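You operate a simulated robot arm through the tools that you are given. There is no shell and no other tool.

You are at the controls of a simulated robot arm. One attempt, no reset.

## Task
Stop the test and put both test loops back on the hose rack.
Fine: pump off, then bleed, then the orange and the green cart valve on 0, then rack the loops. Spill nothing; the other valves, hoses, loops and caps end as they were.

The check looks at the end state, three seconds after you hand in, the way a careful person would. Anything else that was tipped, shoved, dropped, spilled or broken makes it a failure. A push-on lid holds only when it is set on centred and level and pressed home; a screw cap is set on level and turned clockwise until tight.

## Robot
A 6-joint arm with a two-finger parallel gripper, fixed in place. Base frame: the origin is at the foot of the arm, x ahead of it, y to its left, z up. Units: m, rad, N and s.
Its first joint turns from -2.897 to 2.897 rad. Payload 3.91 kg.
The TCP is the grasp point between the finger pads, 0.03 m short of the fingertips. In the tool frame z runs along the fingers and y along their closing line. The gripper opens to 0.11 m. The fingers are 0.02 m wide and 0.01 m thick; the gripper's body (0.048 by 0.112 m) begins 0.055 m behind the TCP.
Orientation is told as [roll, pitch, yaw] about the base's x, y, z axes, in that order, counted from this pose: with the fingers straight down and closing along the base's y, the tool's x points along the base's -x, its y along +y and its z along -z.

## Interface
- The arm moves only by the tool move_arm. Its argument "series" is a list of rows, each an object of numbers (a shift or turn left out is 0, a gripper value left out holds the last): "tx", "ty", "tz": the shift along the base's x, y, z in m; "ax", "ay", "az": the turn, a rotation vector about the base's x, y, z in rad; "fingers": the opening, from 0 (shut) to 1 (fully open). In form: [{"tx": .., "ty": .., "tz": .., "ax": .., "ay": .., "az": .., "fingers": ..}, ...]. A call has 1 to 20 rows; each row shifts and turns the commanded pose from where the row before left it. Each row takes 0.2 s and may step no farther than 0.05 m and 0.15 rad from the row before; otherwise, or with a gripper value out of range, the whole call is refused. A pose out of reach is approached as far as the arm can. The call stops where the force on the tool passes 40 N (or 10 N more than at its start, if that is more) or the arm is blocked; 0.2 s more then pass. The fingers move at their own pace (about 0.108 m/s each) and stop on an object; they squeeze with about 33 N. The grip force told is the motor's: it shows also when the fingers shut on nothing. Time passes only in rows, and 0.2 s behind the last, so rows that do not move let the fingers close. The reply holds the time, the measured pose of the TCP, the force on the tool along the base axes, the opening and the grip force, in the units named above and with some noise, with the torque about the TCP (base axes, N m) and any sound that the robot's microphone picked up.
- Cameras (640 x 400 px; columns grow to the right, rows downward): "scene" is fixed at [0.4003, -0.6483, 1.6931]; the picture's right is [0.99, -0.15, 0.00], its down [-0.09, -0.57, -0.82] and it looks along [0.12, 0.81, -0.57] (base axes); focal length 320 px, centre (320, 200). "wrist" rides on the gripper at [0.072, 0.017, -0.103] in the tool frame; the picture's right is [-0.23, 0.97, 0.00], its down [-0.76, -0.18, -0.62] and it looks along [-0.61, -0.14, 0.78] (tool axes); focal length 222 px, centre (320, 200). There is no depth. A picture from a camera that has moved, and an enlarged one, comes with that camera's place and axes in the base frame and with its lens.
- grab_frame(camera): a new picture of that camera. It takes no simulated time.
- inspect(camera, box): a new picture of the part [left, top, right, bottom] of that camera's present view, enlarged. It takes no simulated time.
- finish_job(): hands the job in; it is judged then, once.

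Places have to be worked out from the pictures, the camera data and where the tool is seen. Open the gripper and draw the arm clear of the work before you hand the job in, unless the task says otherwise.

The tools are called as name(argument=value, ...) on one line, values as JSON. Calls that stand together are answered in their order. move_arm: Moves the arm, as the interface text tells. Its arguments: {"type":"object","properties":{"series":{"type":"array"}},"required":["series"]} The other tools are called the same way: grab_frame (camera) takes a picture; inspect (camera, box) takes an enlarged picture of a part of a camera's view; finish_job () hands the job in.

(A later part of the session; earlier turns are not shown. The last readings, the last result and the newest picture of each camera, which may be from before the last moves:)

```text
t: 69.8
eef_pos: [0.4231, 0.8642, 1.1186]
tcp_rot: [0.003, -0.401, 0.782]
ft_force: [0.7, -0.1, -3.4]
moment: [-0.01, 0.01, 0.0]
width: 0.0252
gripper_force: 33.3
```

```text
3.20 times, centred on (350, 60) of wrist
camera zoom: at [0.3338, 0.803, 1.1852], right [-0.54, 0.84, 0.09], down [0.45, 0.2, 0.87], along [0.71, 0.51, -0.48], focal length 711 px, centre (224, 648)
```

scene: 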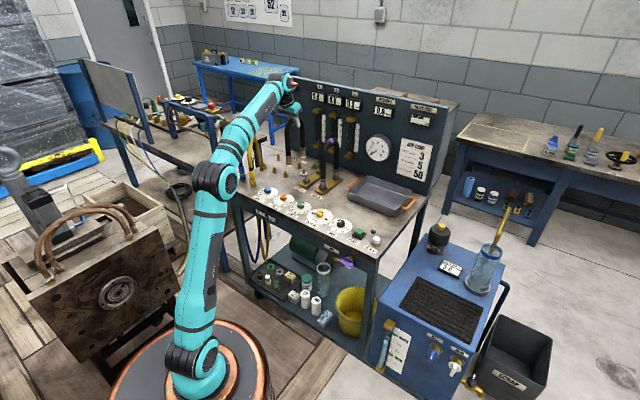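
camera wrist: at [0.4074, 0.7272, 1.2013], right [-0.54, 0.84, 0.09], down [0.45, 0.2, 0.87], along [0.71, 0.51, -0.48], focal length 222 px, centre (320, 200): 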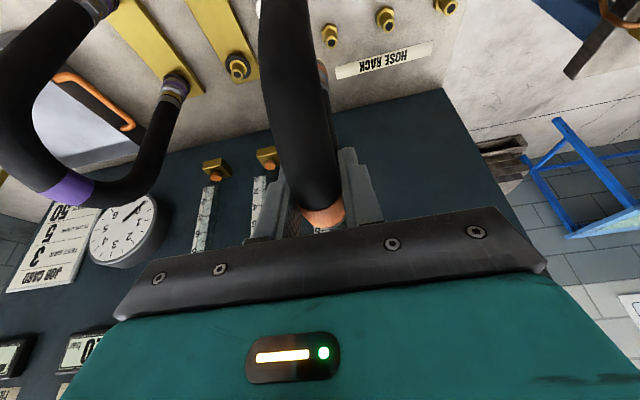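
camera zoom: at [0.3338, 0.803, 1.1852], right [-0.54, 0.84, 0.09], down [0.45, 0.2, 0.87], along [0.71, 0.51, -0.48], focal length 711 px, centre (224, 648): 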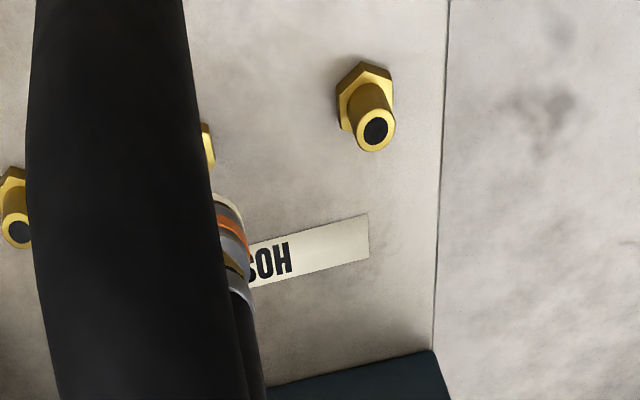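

Over B at z≈1.1186. The scene view shows sideways alignment within ~1 mm; I need to verify front-to-back. Let me zoom closely on both cameras.

inspect(camera="wrist", box=[285, 20, 349, 60])

inspect(camera="scene", box=[262, 148, 294, 168])

inspect(camera="wrist", box=[230, 0, 310, 50])

```text
10.00 times, centred on (317, 40) of wrist
camera zoom: at [0.3338, 0.803, 1.1852], right [-0.54, 0.84, 0.09], down [0.45, 0.2, 0.87], along [0.71, 0.51, -0.48], focal length 2221 px, centre (350, 1800)
```

zoom: 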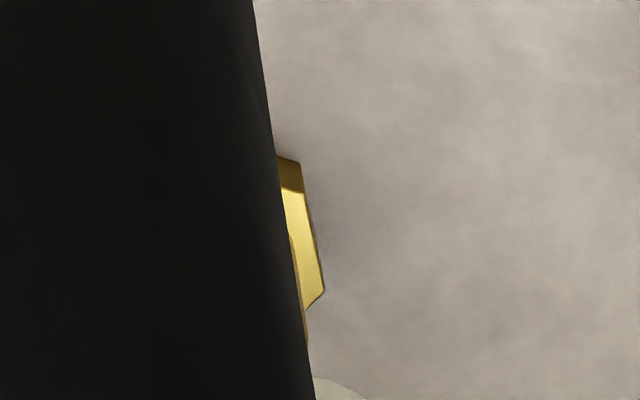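

```text
16.00 times, centred on (278, 158) of scene
camera zoom: at [0.4003, -0.6483, 1.6931], right [0.99, -0.15, 0.0], down [-0.09, -0.57, -0.82], along [0.12, 0.81, -0.57], focal length 5112 px, centre (992, 872)
```

zoom: 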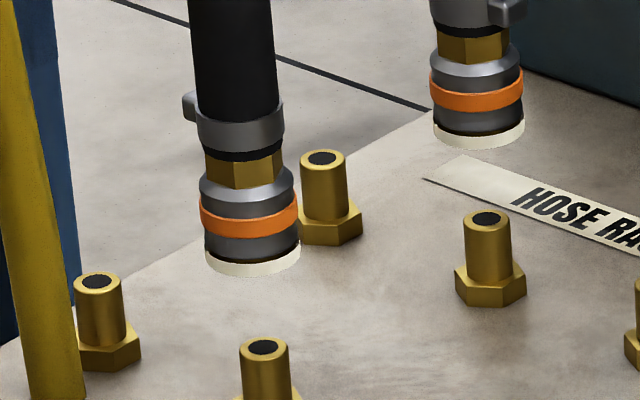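

```text
8.00 times, centred on (270, 25) of wrist
camera zoom: at [0.3338, 0.803, 1.1852], right [-0.54, 0.84, 0.09], down [0.45, 0.2, 0.87], along [0.71, 0.51, -0.48], focal length 1777 px, centre (720, 1600)
```

zoom: 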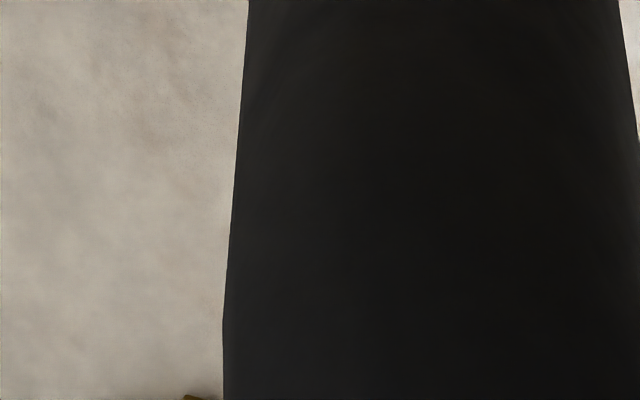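

Close-up: after accounting for perspective, the coupling ends sit ~1 mm off sideways (front needs +1.1 mm, back +0.2 mm) with a 0.034 m gap to the nipple tops, which matches the expected height difference, so front-to-back is aligned too. I'll shift ~0.7 mm and lower 0.026 m, then re-check.

move_arm(series=[{"tx": 0.0006, "ty": -0.0005, "tz": -0.01}, {"tz": -0.01}, {"tz": -0.006}, {}])

inspect(camera="scene", box=[262, 148, 294, 168])

inspect(camera="scene", box=[220, 90, 340, 190])

inspect(camera="wrist", box=[250, 0, 450, 120])

```text
t: 70.8
eef_pos: [0.4226, 0.8638, 1.0919]
tcp_rot: [0.0, -0.399, 0.781]
ft_force: [-0.4, -0.1, -2.1]
moment: [0.01, 0.0, -0.02]
width: 0.0254
gripper_force: 32.6
```

```text
16.00 times, centred on (278, 158) of scene
camera zoom: at [0.4003, -0.6483, 1.6931], right [0.99, -0.15, 0.0], down [-0.09, -0.57, -0.82], along [0.12, 0.81, -0.57], focal length 5112 px, centre (992, 872)
```

zoom: 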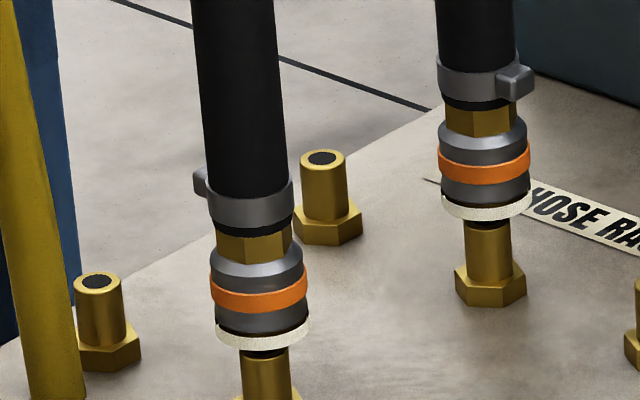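

```text
4.00 times, centred on (280, 140) of scene
camera zoom: at [0.4003, -0.6483, 1.6931], right [0.99, -0.15, 0.0], down [-0.09, -0.57, -0.82], along [0.12, 0.81, -0.57], focal length 1278 px, centre (480, 440)
```

zoom: 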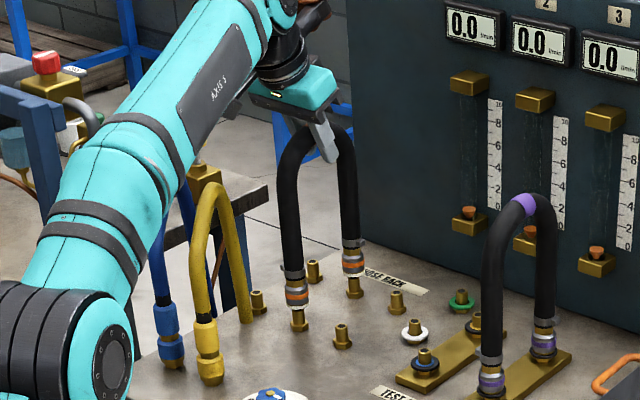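

```text
3.20 times, centred on (350, 60) of wrist
camera zoom: at [0.3348, 0.8016, 1.159], right [-0.54, 0.84, 0.09], down [0.45, 0.2, 0.87], along [0.71, 0.51, -0.48], focal length 711 px, centre (224, 648)
```

zoom: 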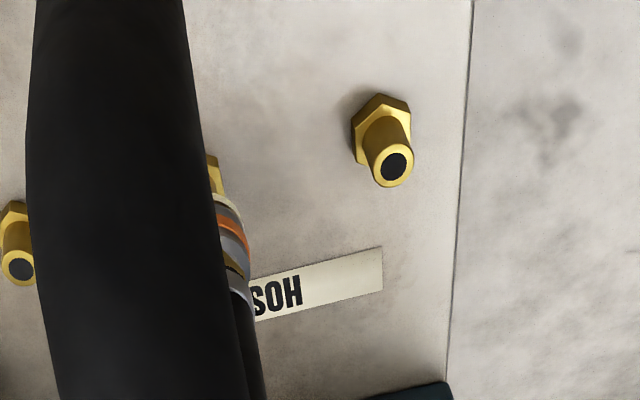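

Aligned: front ring about 1 mm left of its nipple, back within 0.3 mm. I'll shift ~0.8 mm and lower in 2 mm steps to the nipple tops, watching the force.

move_arm(series=[{"tx": 0.0008, "ty": -0.0003, "tz": -0.002}, {"tz": -0.002}, {"tz": -0.002}, {"tz": -0.002}, {"tz": -0.002}, {}])

inspect(camera="scene", box=[262, 148, 294, 168])

```text
t: 72.2
eef_pos: [0.4241, 0.8643, 1.0816]
tcp_rot: [0.001, -0.4, 0.782]
ft_force: [0.1, 0.1, -2.1]
moment: [-0.06, 0.03, 0.03]
width: 0.0249
gripper_force: 33.0
```

```text
16.00 times, centred on (278, 158) of scene
camera zoom: at [0.4003, -0.6483, 1.6931], right [0.99, -0.15, 0.0], down [-0.09, -0.57, -0.82], along [0.12, 0.81, -0.57], focal length 5112 px, centre (992, 872)
```

zoom: 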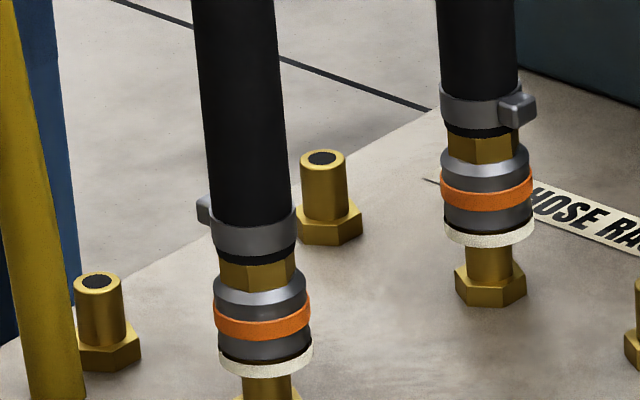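

Both couplings are now centred over and entering the nipples with no resistance. Continuing down in 2 mm steps.

move_arm(series=[{"tz": -0.002}, {"tz": -0.002}, {"tz": -0.002}, {"tz": -0.002}, {}])

inspect(camera="scene", box=[262, 152, 294, 172])

```text
t: 73.4
eef_pos: [0.4241, 0.8651, 1.0743]
tcp_rot: [0.002, -0.401, 0.781]
ft_force: [1.1, -0.5, -3.0]
moment: [0.01, -0.02, 0.02]
width: 0.025
gripper_force: 32.7
```

```text
16.00 times, centred on (278, 162) of scene
camera zoom: at [0.4003, -0.6483, 1.6931], right [0.99, -0.15, 0.0], down [-0.09, -0.57, -0.82], along [0.12, 0.81, -0.57], focal length 5112 px, centre (992, 808)
```

zoom: 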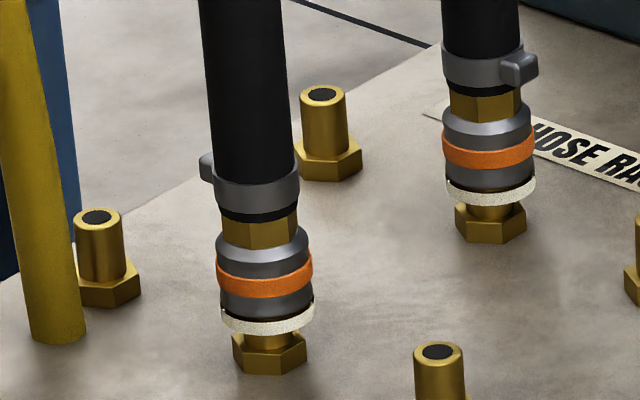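

Both ends are sliding on evenly. Continuing toward the hex seats, watching for the contact force.

move_arm(series=[{"tz": -0.002}, {"tz": -0.002}, {"tz": -0.002}, {"tz": -0.001}, {}])

inspect(camera="scene", box=[262, 152, 294, 172])

```text
t: 74.6
eef_pos: [0.4239, 0.8637, 1.0665]
tcp_rot: [0.0, -0.403, 0.782]
ft_force: [-0.6, -3.2, -2.6]
moment: [-0.61, 0.0, -0.02]
width: 0.0256
gripper_force: 33.4
```

```text
16.00 times, centred on (278, 162) of scene
camera zoom: at [0.4003, -0.6483, 1.6931], right [0.99, -0.15, 0.0], down [-0.09, -0.57, -0.82], along [0.12, 0.81, -0.57], focal length 5112 px, centre (992, 808)
```

zoom: 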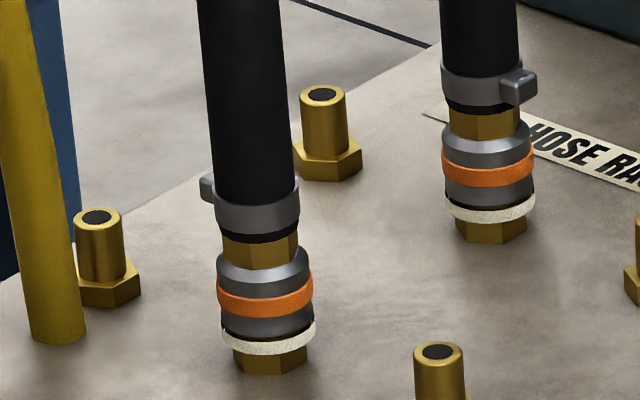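

Rings are almost on the hexes; a small side moment appeared. I'll continue in 1 mm steps until the seat pushes back.

move_arm(series=[{"tz": -0.001}, {"tz": -0.001}, {"tz": -0.001}, {}])

inspect(camera="scene", box=[262, 152, 294, 172])

```text
t: 75.6
eef_pos: [0.4244, 0.8628, 1.0667]
tcp_rot: [0.002, -0.404, 0.781]
ft_force: [-0.4, -3.0, 26.0]
moment: [-0.02, 0.09, 0.06]
width: 0.0252
gripper_force: 33.1
```

```text
16.00 times, centred on (278, 162) of scene
camera zoom: at [0.4003, -0.6483, 1.6931], right [0.99, -0.15, 0.0], down [-0.09, -0.57, -0.82], along [0.12, 0.81, -0.57], focal length 5112 px, centre (992, 808)
```

zoom: 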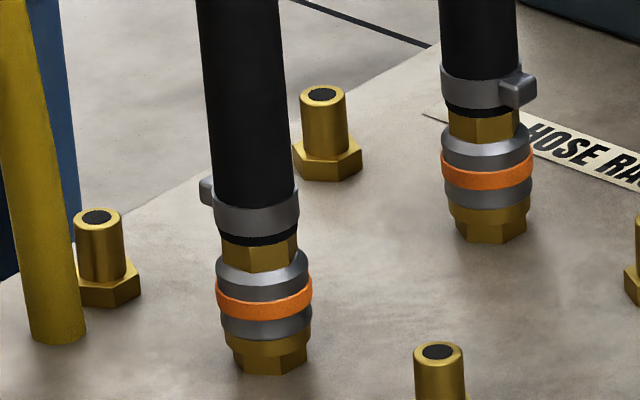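

The force rose to +26 N and the white indicator rings vanished on both ends — the couplings are seated. I'll look closer to confirm both are level and home.

inspect(camera="scene", box=[268, 156, 292, 171])

inspect(camera="scene", box=[330, 165, 370, 190])

inspect(camera="scene", box=[230, 110, 326, 170])

```text
16.00 times, centred on (280, 164) of scene
camera zoom: at [0.4003, -0.6483, 1.6931], right [0.99, -0.15, 0.0], down [-0.09, -0.57, -0.82], along [0.12, 0.81, -0.57], focal length 5112 px, centre (960, 784)
```

zoom: 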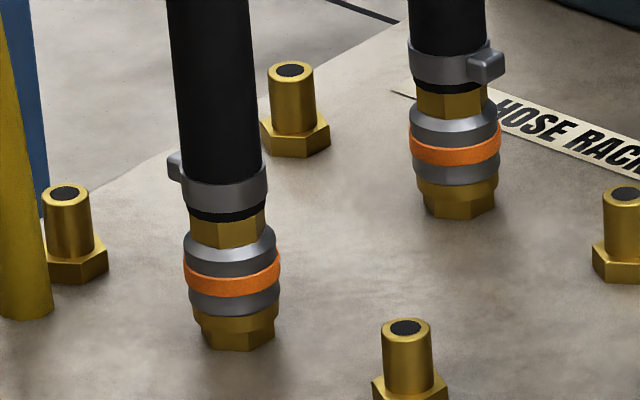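

```text
16.00 times, centred on (350, 178) of scene
camera zoom: at [0.4003, -0.6483, 1.6931], right [0.99, -0.15, 0.0], down [-0.09, -0.57, -0.82], along [0.12, 0.81, -0.57], focal length 5112 px, centre (-160, 560)
```

zoom: 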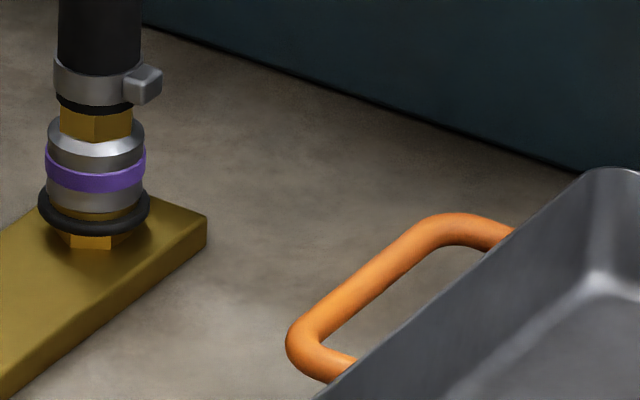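

```text
6.67 times, centred on (278, 140) of scene
camera zoom: at [0.4003, -0.6483, 1.6931], right [0.99, -0.15, 0.0], down [-0.09, -0.57, -0.82], along [0.12, 0.81, -0.57], focal length 2130 px, centre (600, 600)
```

zoom: 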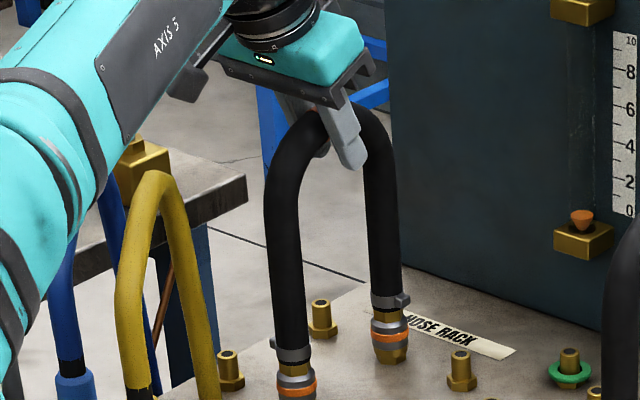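

Both ends show the same fully seated look as the untouched purple loop (collar down over the hex, no white showing). I'll ease the downward push by 2 mm, open the fingers moderately, and back out along the tool axis.

move_arm(series=[{"tz": 0.002}, {"fingers": 0.5}, {}, {}])

inspect(camera="wrist", box=[200, 60, 440, 230])

inspect(camera="scene", box=[230, 110, 326, 170])

```text
t: 76.6
eef_pos: [0.4249, 0.8651, 1.0662]
tcp_rot: [0.002, -0.4, 0.783]
ft_force: [0.2, -0.5, 0.3]
moment: [0.0, -0.02, 0.02]
width: 0.0549
gripper_force: 0.0
```

```text
2.35 times, centred on (320, 145) of wrist
camera zoom: at [0.3355, 0.8017, 1.133], right [-0.54, 0.84, 0.09], down [0.45, 0.2, 0.87], along [0.71, 0.51, -0.48], focal length 523 px, centre (320, 329)
```

zoom: 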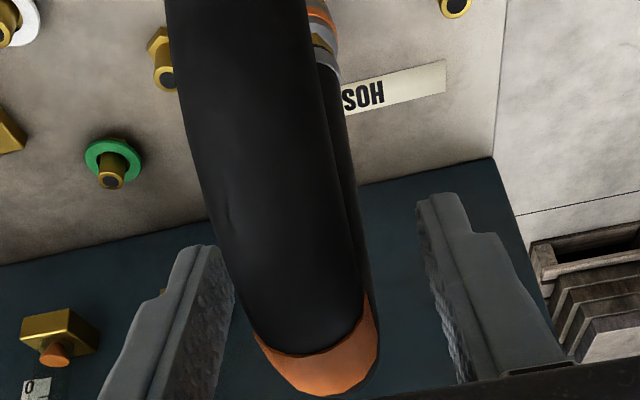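

```text
6.67 times, centred on (278, 140) of scene
camera zoom: at [0.4003, -0.6483, 1.6931], right [0.99, -0.15, 0.0], down [-0.09, -0.57, -0.82], along [0.12, 0.81, -0.57], focal length 2130 px, centre (600, 600)
```

zoom: 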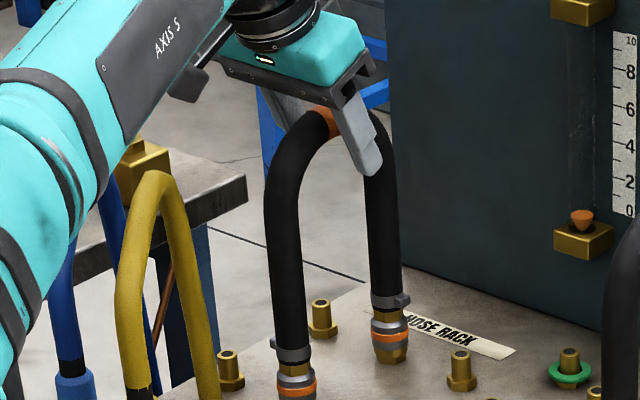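

The loop stands on its own, fingers clear on both sides. Backing out along the tool axis.

move_arm(series=[{"tx": -0.006, "ty": -0.006, "tz": 0.02}, {"tx": -0.009, "ty": -0.009, "tz": 0.03}, {"tx": -0.012, "ty": -0.012, "tz": 0.04}, {}])

inspect(camera="scene", box=[230, 90, 358, 170])

inspect(camera="scene", box=[262, 152, 294, 172])

grab_frame(camera="wrist")

```text
t: 77.6
eef_pos: [0.3976, 0.8377, 1.1571]
tcp_rot: [0.001, -0.401, 0.782]
ft_force: [-1.0, -0.7, 0.7]
moment: [0.01, -0.01, -0.02]
width: 0.0551
gripper_force: 0.0
```

```text
5.00 times, centred on (294, 130) of scene
camera zoom: at [0.4003, -0.6483, 1.6931], right [0.99, -0.15, 0.0], down [-0.09, -0.57, -0.82], along [0.12, 0.81, -0.57], focal length 1598 px, centre (450, 550)
```

zoom: 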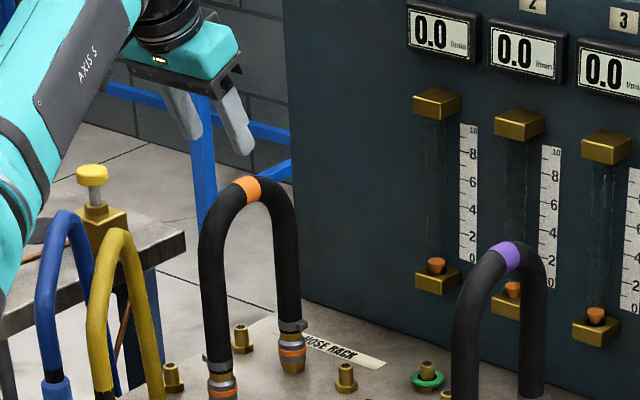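

```text
16.00 times, centred on (278, 162) of scene
camera zoom: at [0.4003, -0.6483, 1.6931], right [0.99, -0.15, 0.0], down [-0.09, -0.57, -0.82], along [0.12, 0.81, -0.57], focal length 5112 px, centre (992, 808)
```

zoom: 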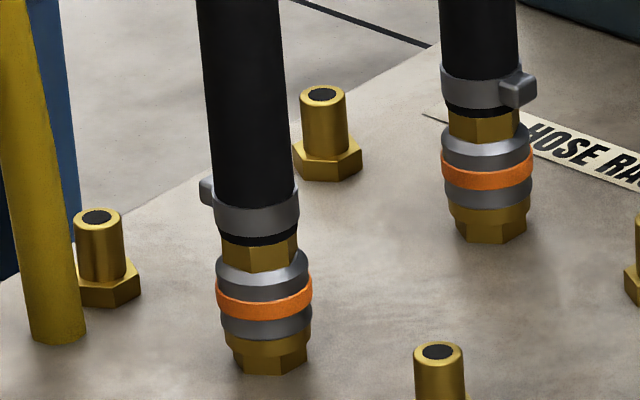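

```text
taken
camera wrist: at [0.3082, 0.7747, 1.2238], right [-0.54, 0.84, 0.09], down [0.45, 0.2, 0.87], along [0.71, 0.51, -0.48], focal length 222 px, centre (320, 200)
```

wrist: 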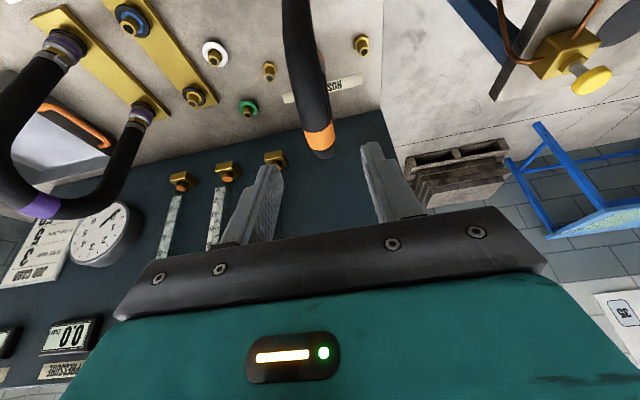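

Orange is racked on B, upright and seated. Now to the purple loop: I estimate its centre near (0.645, 0.638). I'll travel at z≈1.16 (above everything on the cart) to hover over it.

move_arm(series=[{"tx": 0.035, "ty": -0.0285}, {"tx": 0.035, "ty": -0.0285}, {"tx": 0.035, "ty": -0.0285}, {"tx": 0.035, "ty": -0.0285}, {"tx": 0.035, "ty": -0.0285}, {"tx": 0.035, "ty": -0.0285}, {"tx": 0.035, "ty": -0.0285, "fingers": 0.8}, {}])

grab_frame(camera="wrist")

inspect(camera="scene", box=[270, 90, 398, 190])

```text
t: 79.4
eef_pos: [0.6427, 0.6376, 1.1555]
tcp_rot: [0.002, -0.401, 0.782]
ft_force: [0.2, -0.7, -0.7]
moment: [0.02, 0.01, 0.03]
width: 0.0879
gripper_force: 0.0
```

```text
taken
camera wrist: at [0.5539, 0.5754, 1.2238], right [-0.54, 0.84, 0.09], down [0.45, 0.2, 0.87], along [0.71, 0.51, -0.48], focal length 222 px, centre (320, 200)
```

wrist: 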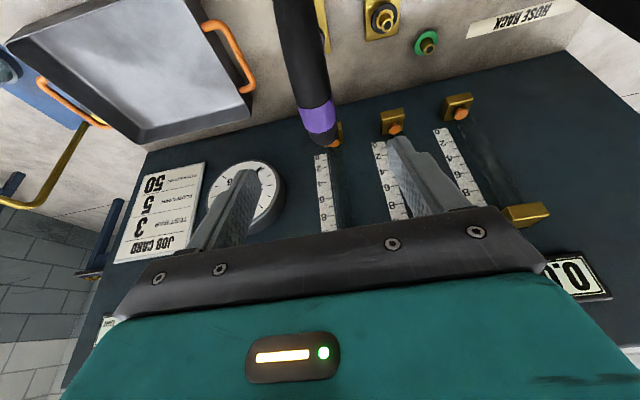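

```text
4.00 times, centred on (334, 140) of scene
camera zoom: at [0.4003, -0.6483, 1.6931], right [0.99, -0.15, 0.0], down [-0.09, -0.57, -0.82], along [0.12, 0.81, -0.57], focal length 1278 px, centre (264, 440)
```

zoom: 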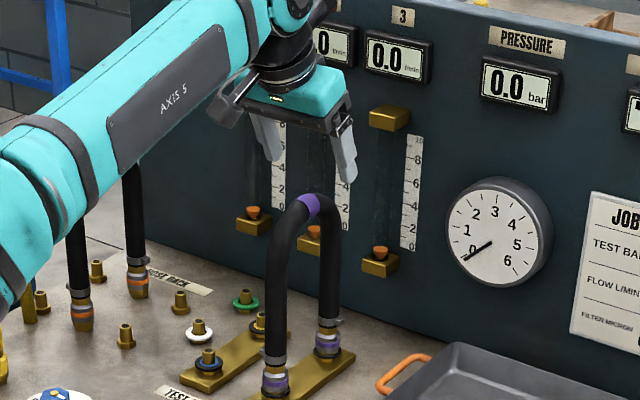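

The purple band triangulates to (0.6447, 0.6448, 1.091), same offset pattern as orange, so I'll grip at about (0.643, 0.6425, 1.078). Shifting +5 mm in y and descending with the fingers around the hose.

move_arm(series=[{"tx": 0.0005, "ty": 0.005, "tz": -0.02, "fingers": 0.6}, {"tz": -0.025}, {"tz": -0.02}, {"tz": -0.0125}, {}])

inspect(camera="wrist", box=[200, 40, 440, 240])

inspect(camera="scene", box=[270, 90, 398, 190])

```text
t: 80.6
eef_pos: [0.6427, 0.6431, 1.0779]
tcp_rot: [0.001, -0.4, 0.782]
ft_force: [0.0, -0.1, 0.1]
moment: [0.01, 0.03, 0.0]
width: 0.0659
gripper_force: 0.1
```

```text
2.00 times, centred on (320, 140) of wrist
camera zoom: at [0.554, 0.5798, 1.1455], right [-0.54, 0.84, 0.09], down [0.45, 0.2, 0.87], along [0.71, 0.51, -0.48], focal length 444 px, centre (320, 320)
```

zoom: 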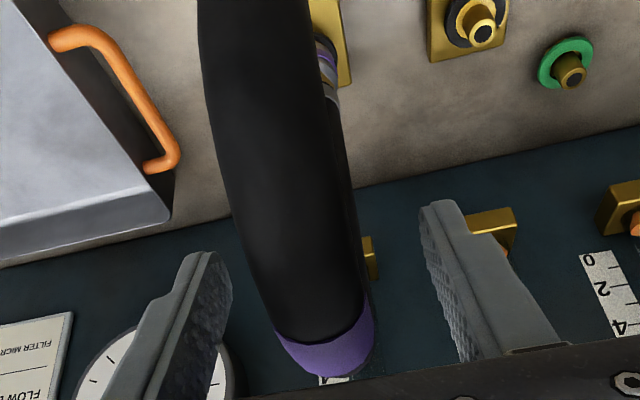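

```text
4.00 times, centred on (334, 140) of scene
camera zoom: at [0.4003, -0.6483, 1.6931], right [0.99, -0.15, 0.0], down [-0.09, -0.57, -0.82], along [0.12, 0.81, -0.57], focal length 1278 px, centre (264, 440)
```

zoom: 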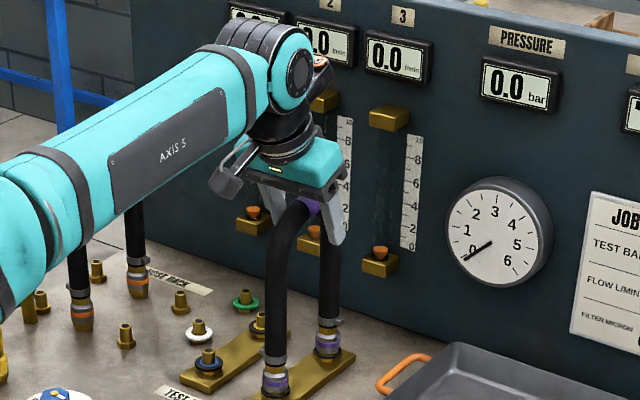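

The hose is centred within ~1 mm; I'll nudge 0.7 mm and close the grip.

move_arm(series=[{"tx": -0.0005, "ty": 0.0005}, {"fingers": 0}, {}, {}, {}])

```text
t: 81.8
eef_pos: [0.6425, 0.6429, 1.079]
tcp_rot: [0.002, -0.4, 0.782]
ft_force: [1.6, -1.3, -0.3]
moment: [-0.03, 0.0, 0.05]
width: 0.0254
gripper_force: 32.6
```

Good balanced grip (0.0254 m, ~2 N side load). Pulling straight up gently.

move_arm(series=[{"tz": 0.002}, {"tz": 0.002}, {"tz": 0.003}, {"tz": 0.01}, {"tz": 0.01}, {"tz": 0.01}, {"tz": 0.01}, {"tz": 0.01}, {"tz": 0.009}, {}])

inspect(camera="scene", box=[286, 130, 366, 180])

grab_frame(camera="wrist")

```text
t: 84.0
eef_pos: [0.6436, 0.6435, 1.1449]
tcp_rot: [0.001, -0.4, 0.782]
ft_force: [0.3, -0.3, -2.5]
moment: [-0.02, -0.01, 0.0]
width: 0.0252
gripper_force: 33.3
```

```text
8.00 times, centred on (326, 155) of scene
camera zoom: at [0.4003, -0.6483, 1.6931], right [0.99, -0.15, 0.0], down [-0.09, -0.57, -0.82], along [0.12, 0.81, -0.57], focal length 2556 px, centre (272, 560)
```

zoom: 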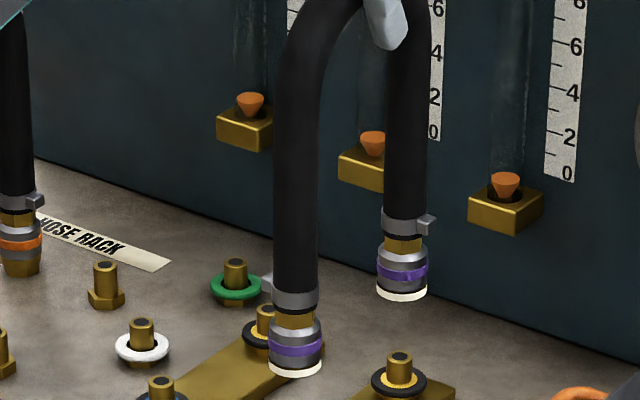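

```text
taken
camera wrist: at [0.5535, 0.5803, 1.2119], right [-0.54, 0.84, 0.09], down [0.45, 0.2, 0.87], along [0.71, 0.51, -0.48], focal length 222 px, centre (320, 200)
```

wrist: 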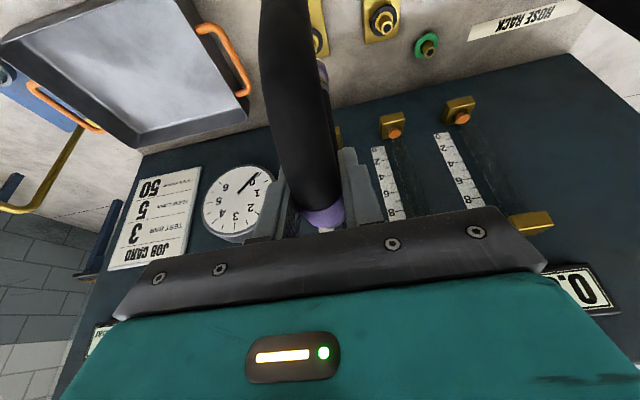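

The purple loop is off cleanly. Rack C's matching tool position is about (0.477, 0.8105), i.e. a shift of (-0.167, +0.167). I'll traverse with the ends well above the Test 2 nipples.

move_arm(series=[{"tx": -0.0278, "ty": 0.0278, "tz": -0.001}, {"tx": -0.0278, "ty": 0.0278, "tz": -0.002}, {"tx": -0.0278, "ty": 0.0278, "tz": -0.004}, {"tx": -0.0278, "ty": 0.0278, "tz": -0.005}, {"tx": -0.0278, "ty": 0.0278, "tz": -0.006}, {"tx": -0.0276, "ty": 0.028, "tz": -0.006}, {}])

inspect(camera="scene", box=[272, 150, 304, 170])

inspect(camera="scene", box=[230, 90, 358, 190])

inspect(camera="wrist", box=[250, 0, 450, 120])

```text
t: 85.6
eef_pos: [0.4746, 0.81, 1.1207]
tcp_rot: [0.003, -0.4, 0.782]
ft_force: [-0.9, -0.8, -3.1]
moment: [-0.02, -0.01, -0.02]
width: 0.0255
gripper_force: 33.2
```

```text
16.00 times, centred on (288, 160) of scene
camera zoom: at [0.4003, -0.6483, 1.6931], right [0.99, -0.15, 0.0], down [-0.09, -0.57, -0.82], along [0.12, 0.81, -0.57], focal length 5112 px, centre (832, 840)
```

zoom: 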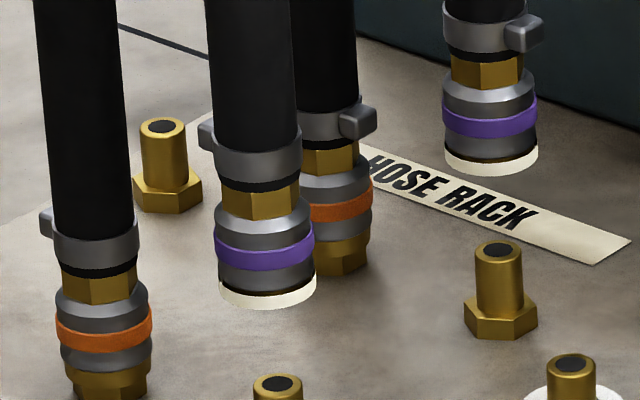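

```text
4.00 times, centred on (294, 140) of scene
camera zoom: at [0.4003, -0.6483, 1.6931], right [0.99, -0.15, 0.0], down [-0.09, -0.57, -0.82], along [0.12, 0.81, -0.57], focal length 1278 px, centre (424, 440)
```

zoom: 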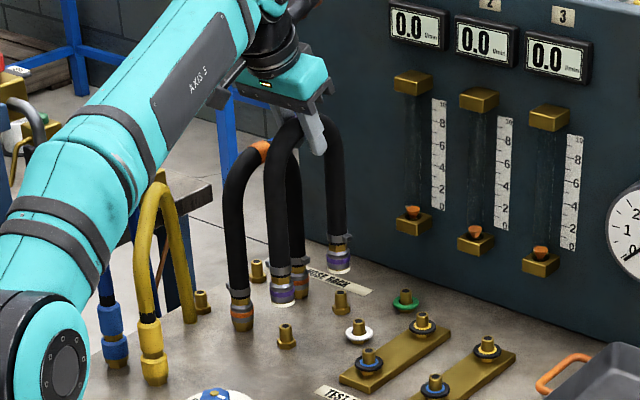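

```text
3.20 times, centred on (350, 60) of wrist
camera zoom: at [0.3866, 0.7469, 1.1879], right [-0.54, 0.84, 0.09], down [0.45, 0.2, 0.87], along [0.71, 0.51, -0.48], focal length 711 px, centre (224, 648)
```

zoom: 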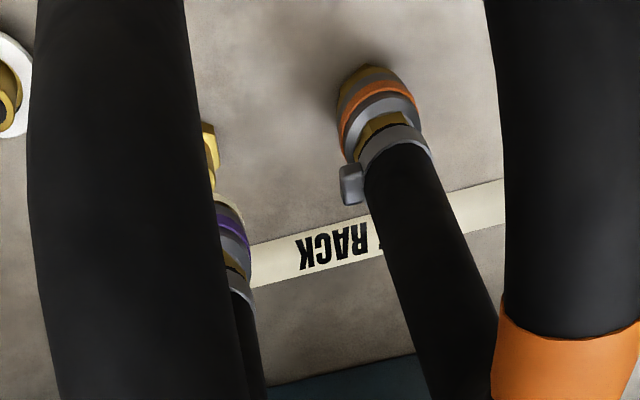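

Over C now. The scene view says the ends need about +1.2 mm in x and +0.6 mm in y. I'll cross-check the visible hex edge in the wrist view against what I saw at B.

inspect(camera="wrist", box=[285, 20, 349, 60])

```text
10.00 times, centred on (317, 40) of wrist
camera zoom: at [0.3866, 0.7469, 1.1879], right [-0.54, 0.84, 0.09], down [0.45, 0.2, 0.87], along [0.71, 0.51, -0.48], focal length 2221 px, centre (350, 1800)
```

zoom: 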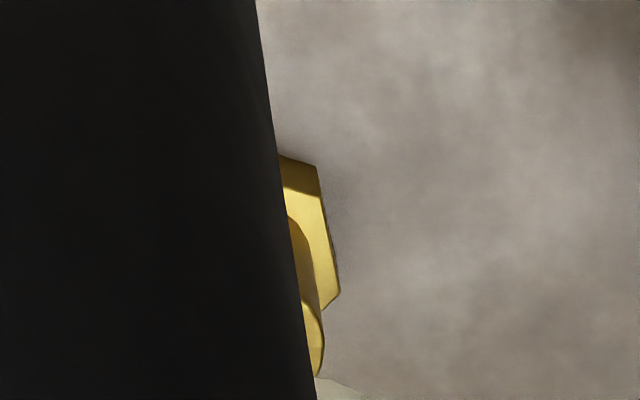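

Both views agree the nipples lie ~1.3 mm further back (along the loop's plane) with sideways error under 0.5 mm. I'll shift (+0.9, +0.9) mm and lower 0.027 m.

move_arm(series=[{"tx": 0.0009, "ty": 0.0009, "tz": -0.01}, {"tz": -0.01}, {"tz": -0.007}, {}])

inspect(camera="scene", box=[272, 154, 304, 174])

inspect(camera="wrist", box=[200, 20, 440, 230])

```text
t: 86.6
eef_pos: [0.4773, 0.8099, 1.0932]
tcp_rot: [0.001, -0.402, 0.783]
ft_force: [0.0, 0.2, -3.4]
moment: [0.0, -0.02, 0.03]
width: 0.0255
gripper_force: 32.4
```

```text
16.00 times, centred on (288, 164) of scene
camera zoom: at [0.4003, -0.6483, 1.6931], right [0.99, -0.15, 0.0], down [-0.09, -0.57, -0.82], along [0.12, 0.81, -0.57], focal length 5112 px, centre (832, 776)
```

zoom: 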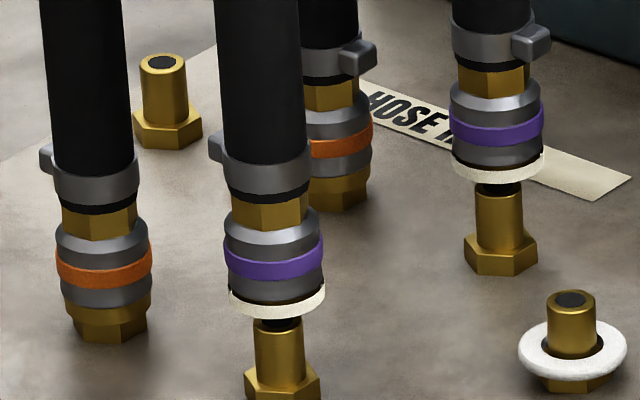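

```text
1.90 times, centred on (320, 125) of wrist
camera zoom: at [0.3879, 0.7482, 1.1609], right [-0.54, 0.84, 0.09], down [0.45, 0.2, 0.87], along [0.71, 0.51, -0.48], focal length 423 px, centre (320, 343)
```

zoom: 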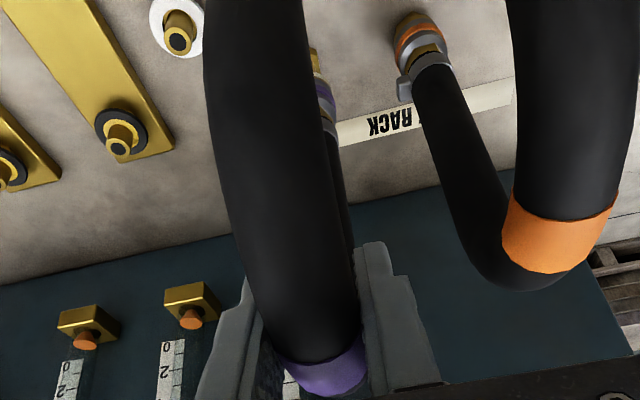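

Front is ~0.6 mm off, back ~0 — good. Lowering in 2 mm steps onto the nipples.

move_arm(series=[{"tx": 0.0003, "ty": -0.0002, "tz": -0.002}, {"tz": -0.002}, {"tz": -0.002}, {"tz": -0.002}, {"tz": -0.002}, {}])

inspect(camera="scene", box=[272, 154, 304, 174])

```text
t: 88.0
eef_pos: [0.4776, 0.8105, 1.0836]
tcp_rot: [0.003, -0.401, 0.783]
ft_force: [0.5, 0.4, -3.4]
moment: [-0.01, 0.02, 0.0]
width: 0.0255
gripper_force: 33.5
```

```text
16.00 times, centred on (288, 164) of scene
camera zoom: at [0.4003, -0.6483, 1.6931], right [0.99, -0.15, 0.0], down [-0.09, -0.57, -0.82], along [0.12, 0.81, -0.57], focal length 5112 px, centre (832, 776)
```

zoom: 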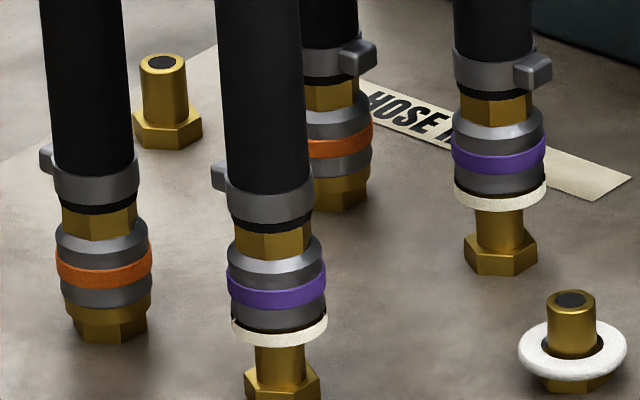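

Well centred on both nipples, no resistance. Continuing down.

move_arm(series=[{"tz": -0.002}, {"tz": -0.002}, {"tz": -0.002}, {"tz": -0.002}, {}])

inspect(camera="scene", box=[272, 158, 304, 178])

```text
t: 89.2
eef_pos: [0.4772, 0.8119, 1.0754]
tcp_rot: [0.002, -0.401, 0.783]
ft_force: [0.4, -0.6, -3.2]
moment: [0.01, 0.0, -0.01]
width: 0.0253
gripper_force: 32.5
```

```text
16.00 times, centred on (288, 168) of scene
camera zoom: at [0.4003, -0.6483, 1.6931], right [0.99, -0.15, 0.0], down [-0.09, -0.57, -0.82], along [0.12, 0.81, -0.57], focal length 5112 px, centre (832, 712)
```

zoom: 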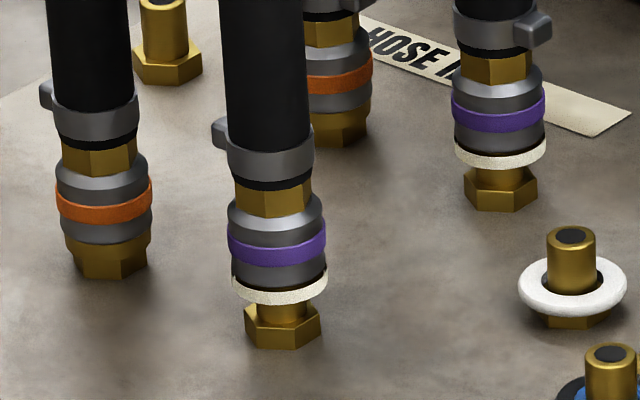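

Sliding on evenly with no side load. Continuing to the seats in small steps.

move_arm(series=[{"tz": -0.002}, {"tz": -0.002}, {"tz": -0.002}, {"tz": -0.001}, {"tz": -0.001}, {}])

inspect(camera="scene", box=[272, 158, 304, 178])

```text
t: 90.6
eef_pos: [0.4771, 0.8107, 1.0685]
tcp_rot: [0.002, -0.404, 0.781]
ft_force: [-0.8, -4.5, -4.8]
moment: [-0.79, 0.21, -0.15]
width: 0.0253
gripper_force: 32.8
```

```text
16.00 times, centred on (288, 168) of scene
camera zoom: at [0.4003, -0.6483, 1.6931], right [0.99, -0.15, 0.0], down [-0.09, -0.57, -0.82], along [0.12, 0.81, -0.57], focal length 5112 px, centre (832, 712)
```

zoom: 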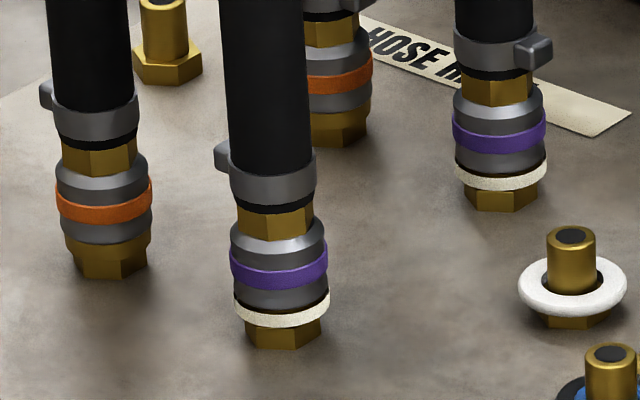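

Rings are now on the hexes, like just before orange seated. Pressing the last millimetres in 1 mm steps.

move_arm(series=[{"tz": -0.001}, {"tz": -0.001}, {"tz": -0.001}, {}])

inspect(camera="scene", box=[272, 158, 304, 178])

```text
t: 91.6
eef_pos: [0.4773, 0.81, 1.0667]
tcp_rot: [0.005, -0.403, 0.784]
ft_force: [0.1, -5.2, 15.1]
moment: [-0.04, 0.05, 0.05]
width: 0.0253
gripper_force: 33.4
```

```text
16.00 times, centred on (288, 168) of scene
camera zoom: at [0.4003, -0.6483, 1.6931], right [0.99, -0.15, 0.0], down [-0.09, -0.57, -0.82], along [0.12, 0.81, -0.57], focal length 5112 px, centre (832, 712)
```

zoom: 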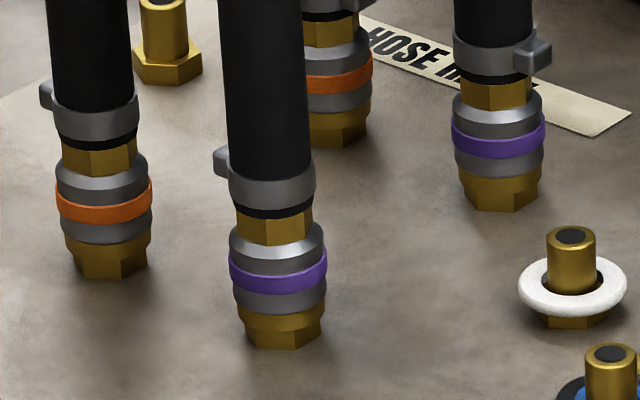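

Both white rings vanished and the seat pushes back with 15 N. One more millimetre of press to be sure, then ease off and open.

move_arm(series=[{"tz": -0.001}, {}])

move_arm(series=[{"tz": 0.002}, {"fingers": 0.45}, {}, {}])

inspect(camera="wrist", box=[200, 20, 440, 230])

inspect(camera="scene", box=[230, 100, 358, 180])

```text
t: 92.2
eef_pos: [0.4769, 0.8099, 1.0659]
tcp_rot: [0.003, -0.405, 0.78]
ft_force: [7.8, 1.6, 35.8]
moment: [0.2, -0.1, 0.07]
width: 0.0254
gripper_force: 32.8
```

```text
t: 93.2
eef_pos: [0.4761, 0.8112, 1.0654]
tcp_rot: [0.002, -0.4, 0.783]
ft_force: [-0.3, 0.2, 0.1]
moment: [-0.03, -0.03, -0.02]
width: 0.0495
gripper_force: 0.0
```

```text
1.90 times, centred on (320, 125) of wrist
camera zoom: at [0.3878, 0.7481, 1.1327], right [-0.54, 0.84, 0.09], down [0.45, 0.2, 0.87], along [0.71, 0.51, -0.48], focal length 423 px, centre (320, 343)
```

zoom: 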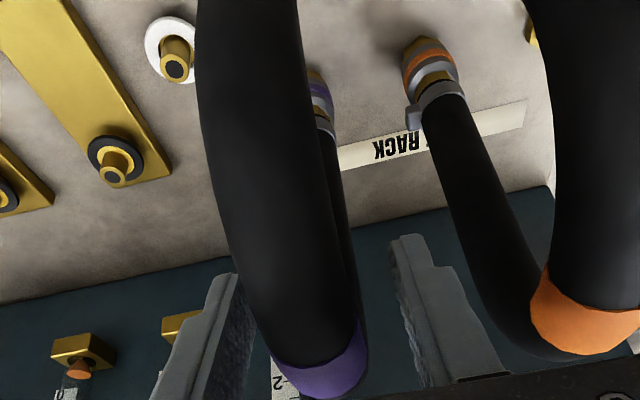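

```text
5.00 times, centred on (294, 140) of scene
camera zoom: at [0.4003, -0.6483, 1.6931], right [0.99, -0.15, 0.0], down [-0.09, -0.57, -0.82], along [0.12, 0.81, -0.57], focal length 1598 px, centre (450, 500)
```

zoom: 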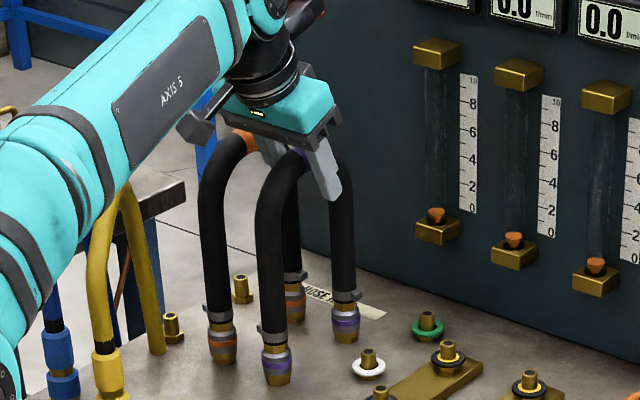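

Both loops stand on the rack, and the fingers are free between them. Backing out along the tool axis.

move_arm(series=[{"tx": -0.006, "ty": -0.006, "tz": 0.02}, {"tx": -0.009, "ty": -0.009, "tz": 0.03}, {"tx": -0.012, "ty": -0.012, "tz": 0.04}, {}])

inspect(camera="scene", box=[264, 150, 312, 180])

inspect(camera="scene", box=[230, 90, 390, 190])

```text
t: 94.2
eef_pos: [0.4499, 0.7835, 1.1561]
tcp_rot: [0.002, -0.403, 0.782]
ft_force: [0.5, -0.7, -0.6]
moment: [0.01, 0.02, -0.01]
width: 0.0496
gripper_force: 0.1
```

```text
13.33 times, centred on (288, 165) of scene
camera zoom: at [0.4003, -0.6483, 1.6931], right [0.99, -0.15, 0.0], down [-0.09, -0.57, -0.82], along [0.12, 0.81, -0.57], focal length 4260 px, centre (747, 667)
```

zoom: 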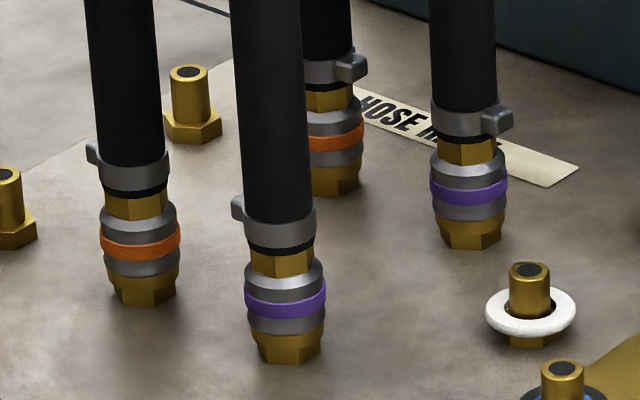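

```text
4.00 times, centred on (310, 140) of scene
camera zoom: at [0.4003, -0.6483, 1.6931], right [0.99, -0.15, 0.0], down [-0.09, -0.57, -0.82], along [0.12, 0.81, -0.57], focal length 1278 px, centre (360, 440)
```

zoom: 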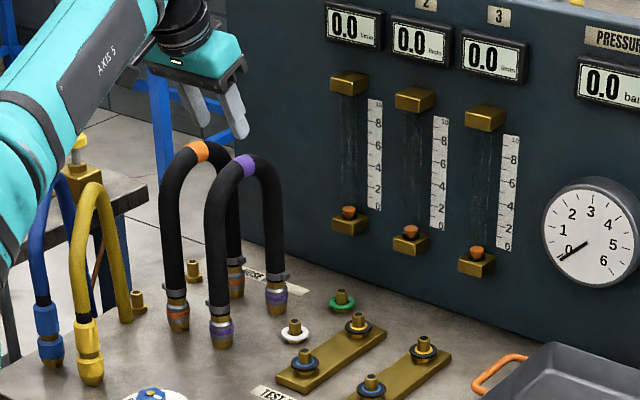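

Both loops are seated on rack pairs B and C, and nothing else has moved. I'll draw the arm back toward the robot above everything, level the tool, and open the gripper.

move_arm(series=[{"ty": -0.04, "tz": 0.01}, {"ty": -0.045, "tz": 0.01}, {"ty": -0.045}, {"tx": -0.01, "ty": -0.045}, {"tx": -0.015, "ty": -0.04, "ax": -0.0707, "ay": 0.0707}, {"tx": -0.02, "ty": -0.04, "ax": -0.0707, "ay": 0.0707}, {"tx": -0.02, "ty": -0.04, "ax": -0.0707, "ay": 0.0707}, {"tx": -0.02, "ty": -0.04, "ax": -0.0707, "ay": 0.0707}, {"fingers": 1}, {}])

grab_frame(camera="scene")

inspect(camera="scene", box=[225, 160, 417, 270])

inspect(camera="scene", box=[225, 80, 449, 210])

grab_frame(camera="wrist")

```text
t: 96.4
eef_pos: [0.3632, 0.4479, 1.1758]
tcp_rot: [-0.001, 0.002, 0.781]
ft_force: [0.1, 0.0, -0.9]
moment: [-0.03, -0.01, 0.0]
width: 0.1103
gripper_force: 0.0
```

```text
taken
```

scene: 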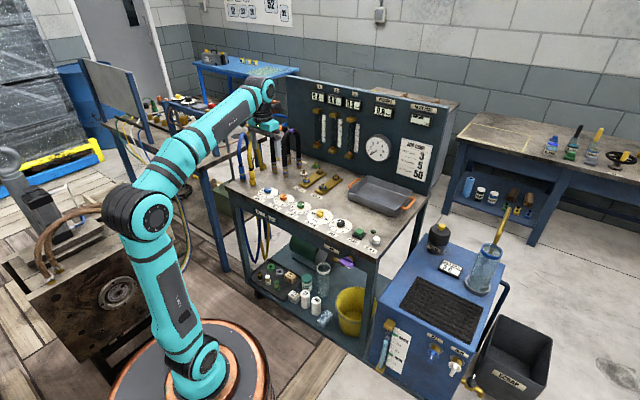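

```text
3.33 times, centred on (321, 215) of scene
camera zoom: at [0.4003, -0.6483, 1.6931], right [0.99, -0.15, 0.0], down [-0.09, -0.57, -0.82], along [0.12, 0.81, -0.57], focal length 1065 px, centre (317, 150)
```

zoom: 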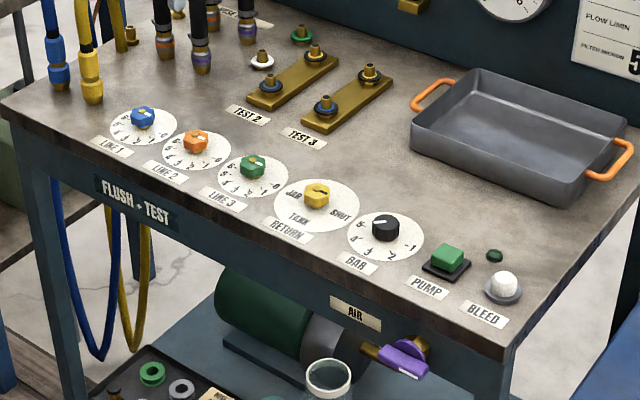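

```text
2.86 times, centred on (337, 145) of scene
camera zoom: at [0.4003, -0.6483, 1.6931], right [0.99, -0.15, 0.0], down [-0.09, -0.57, -0.82], along [0.12, 0.81, -0.57], focal length 913 px, centre (271, 357)
```

zoom: 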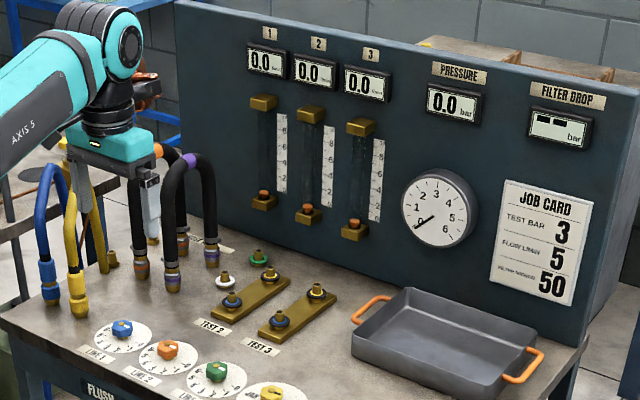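

```text
taken
camera wrist: at [0.2994, 0.4105, 1.2796], right [-0.53, 0.85, 0.0], down [0.67, 0.41, 0.62], along [0.53, 0.33, -0.78], focal length 222 px, centre (320, 200)
```

wrist: 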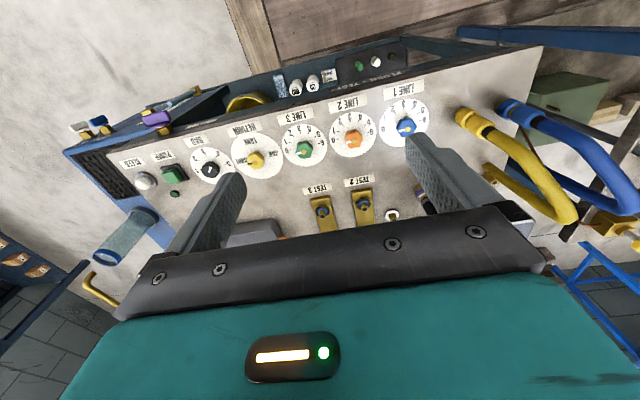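

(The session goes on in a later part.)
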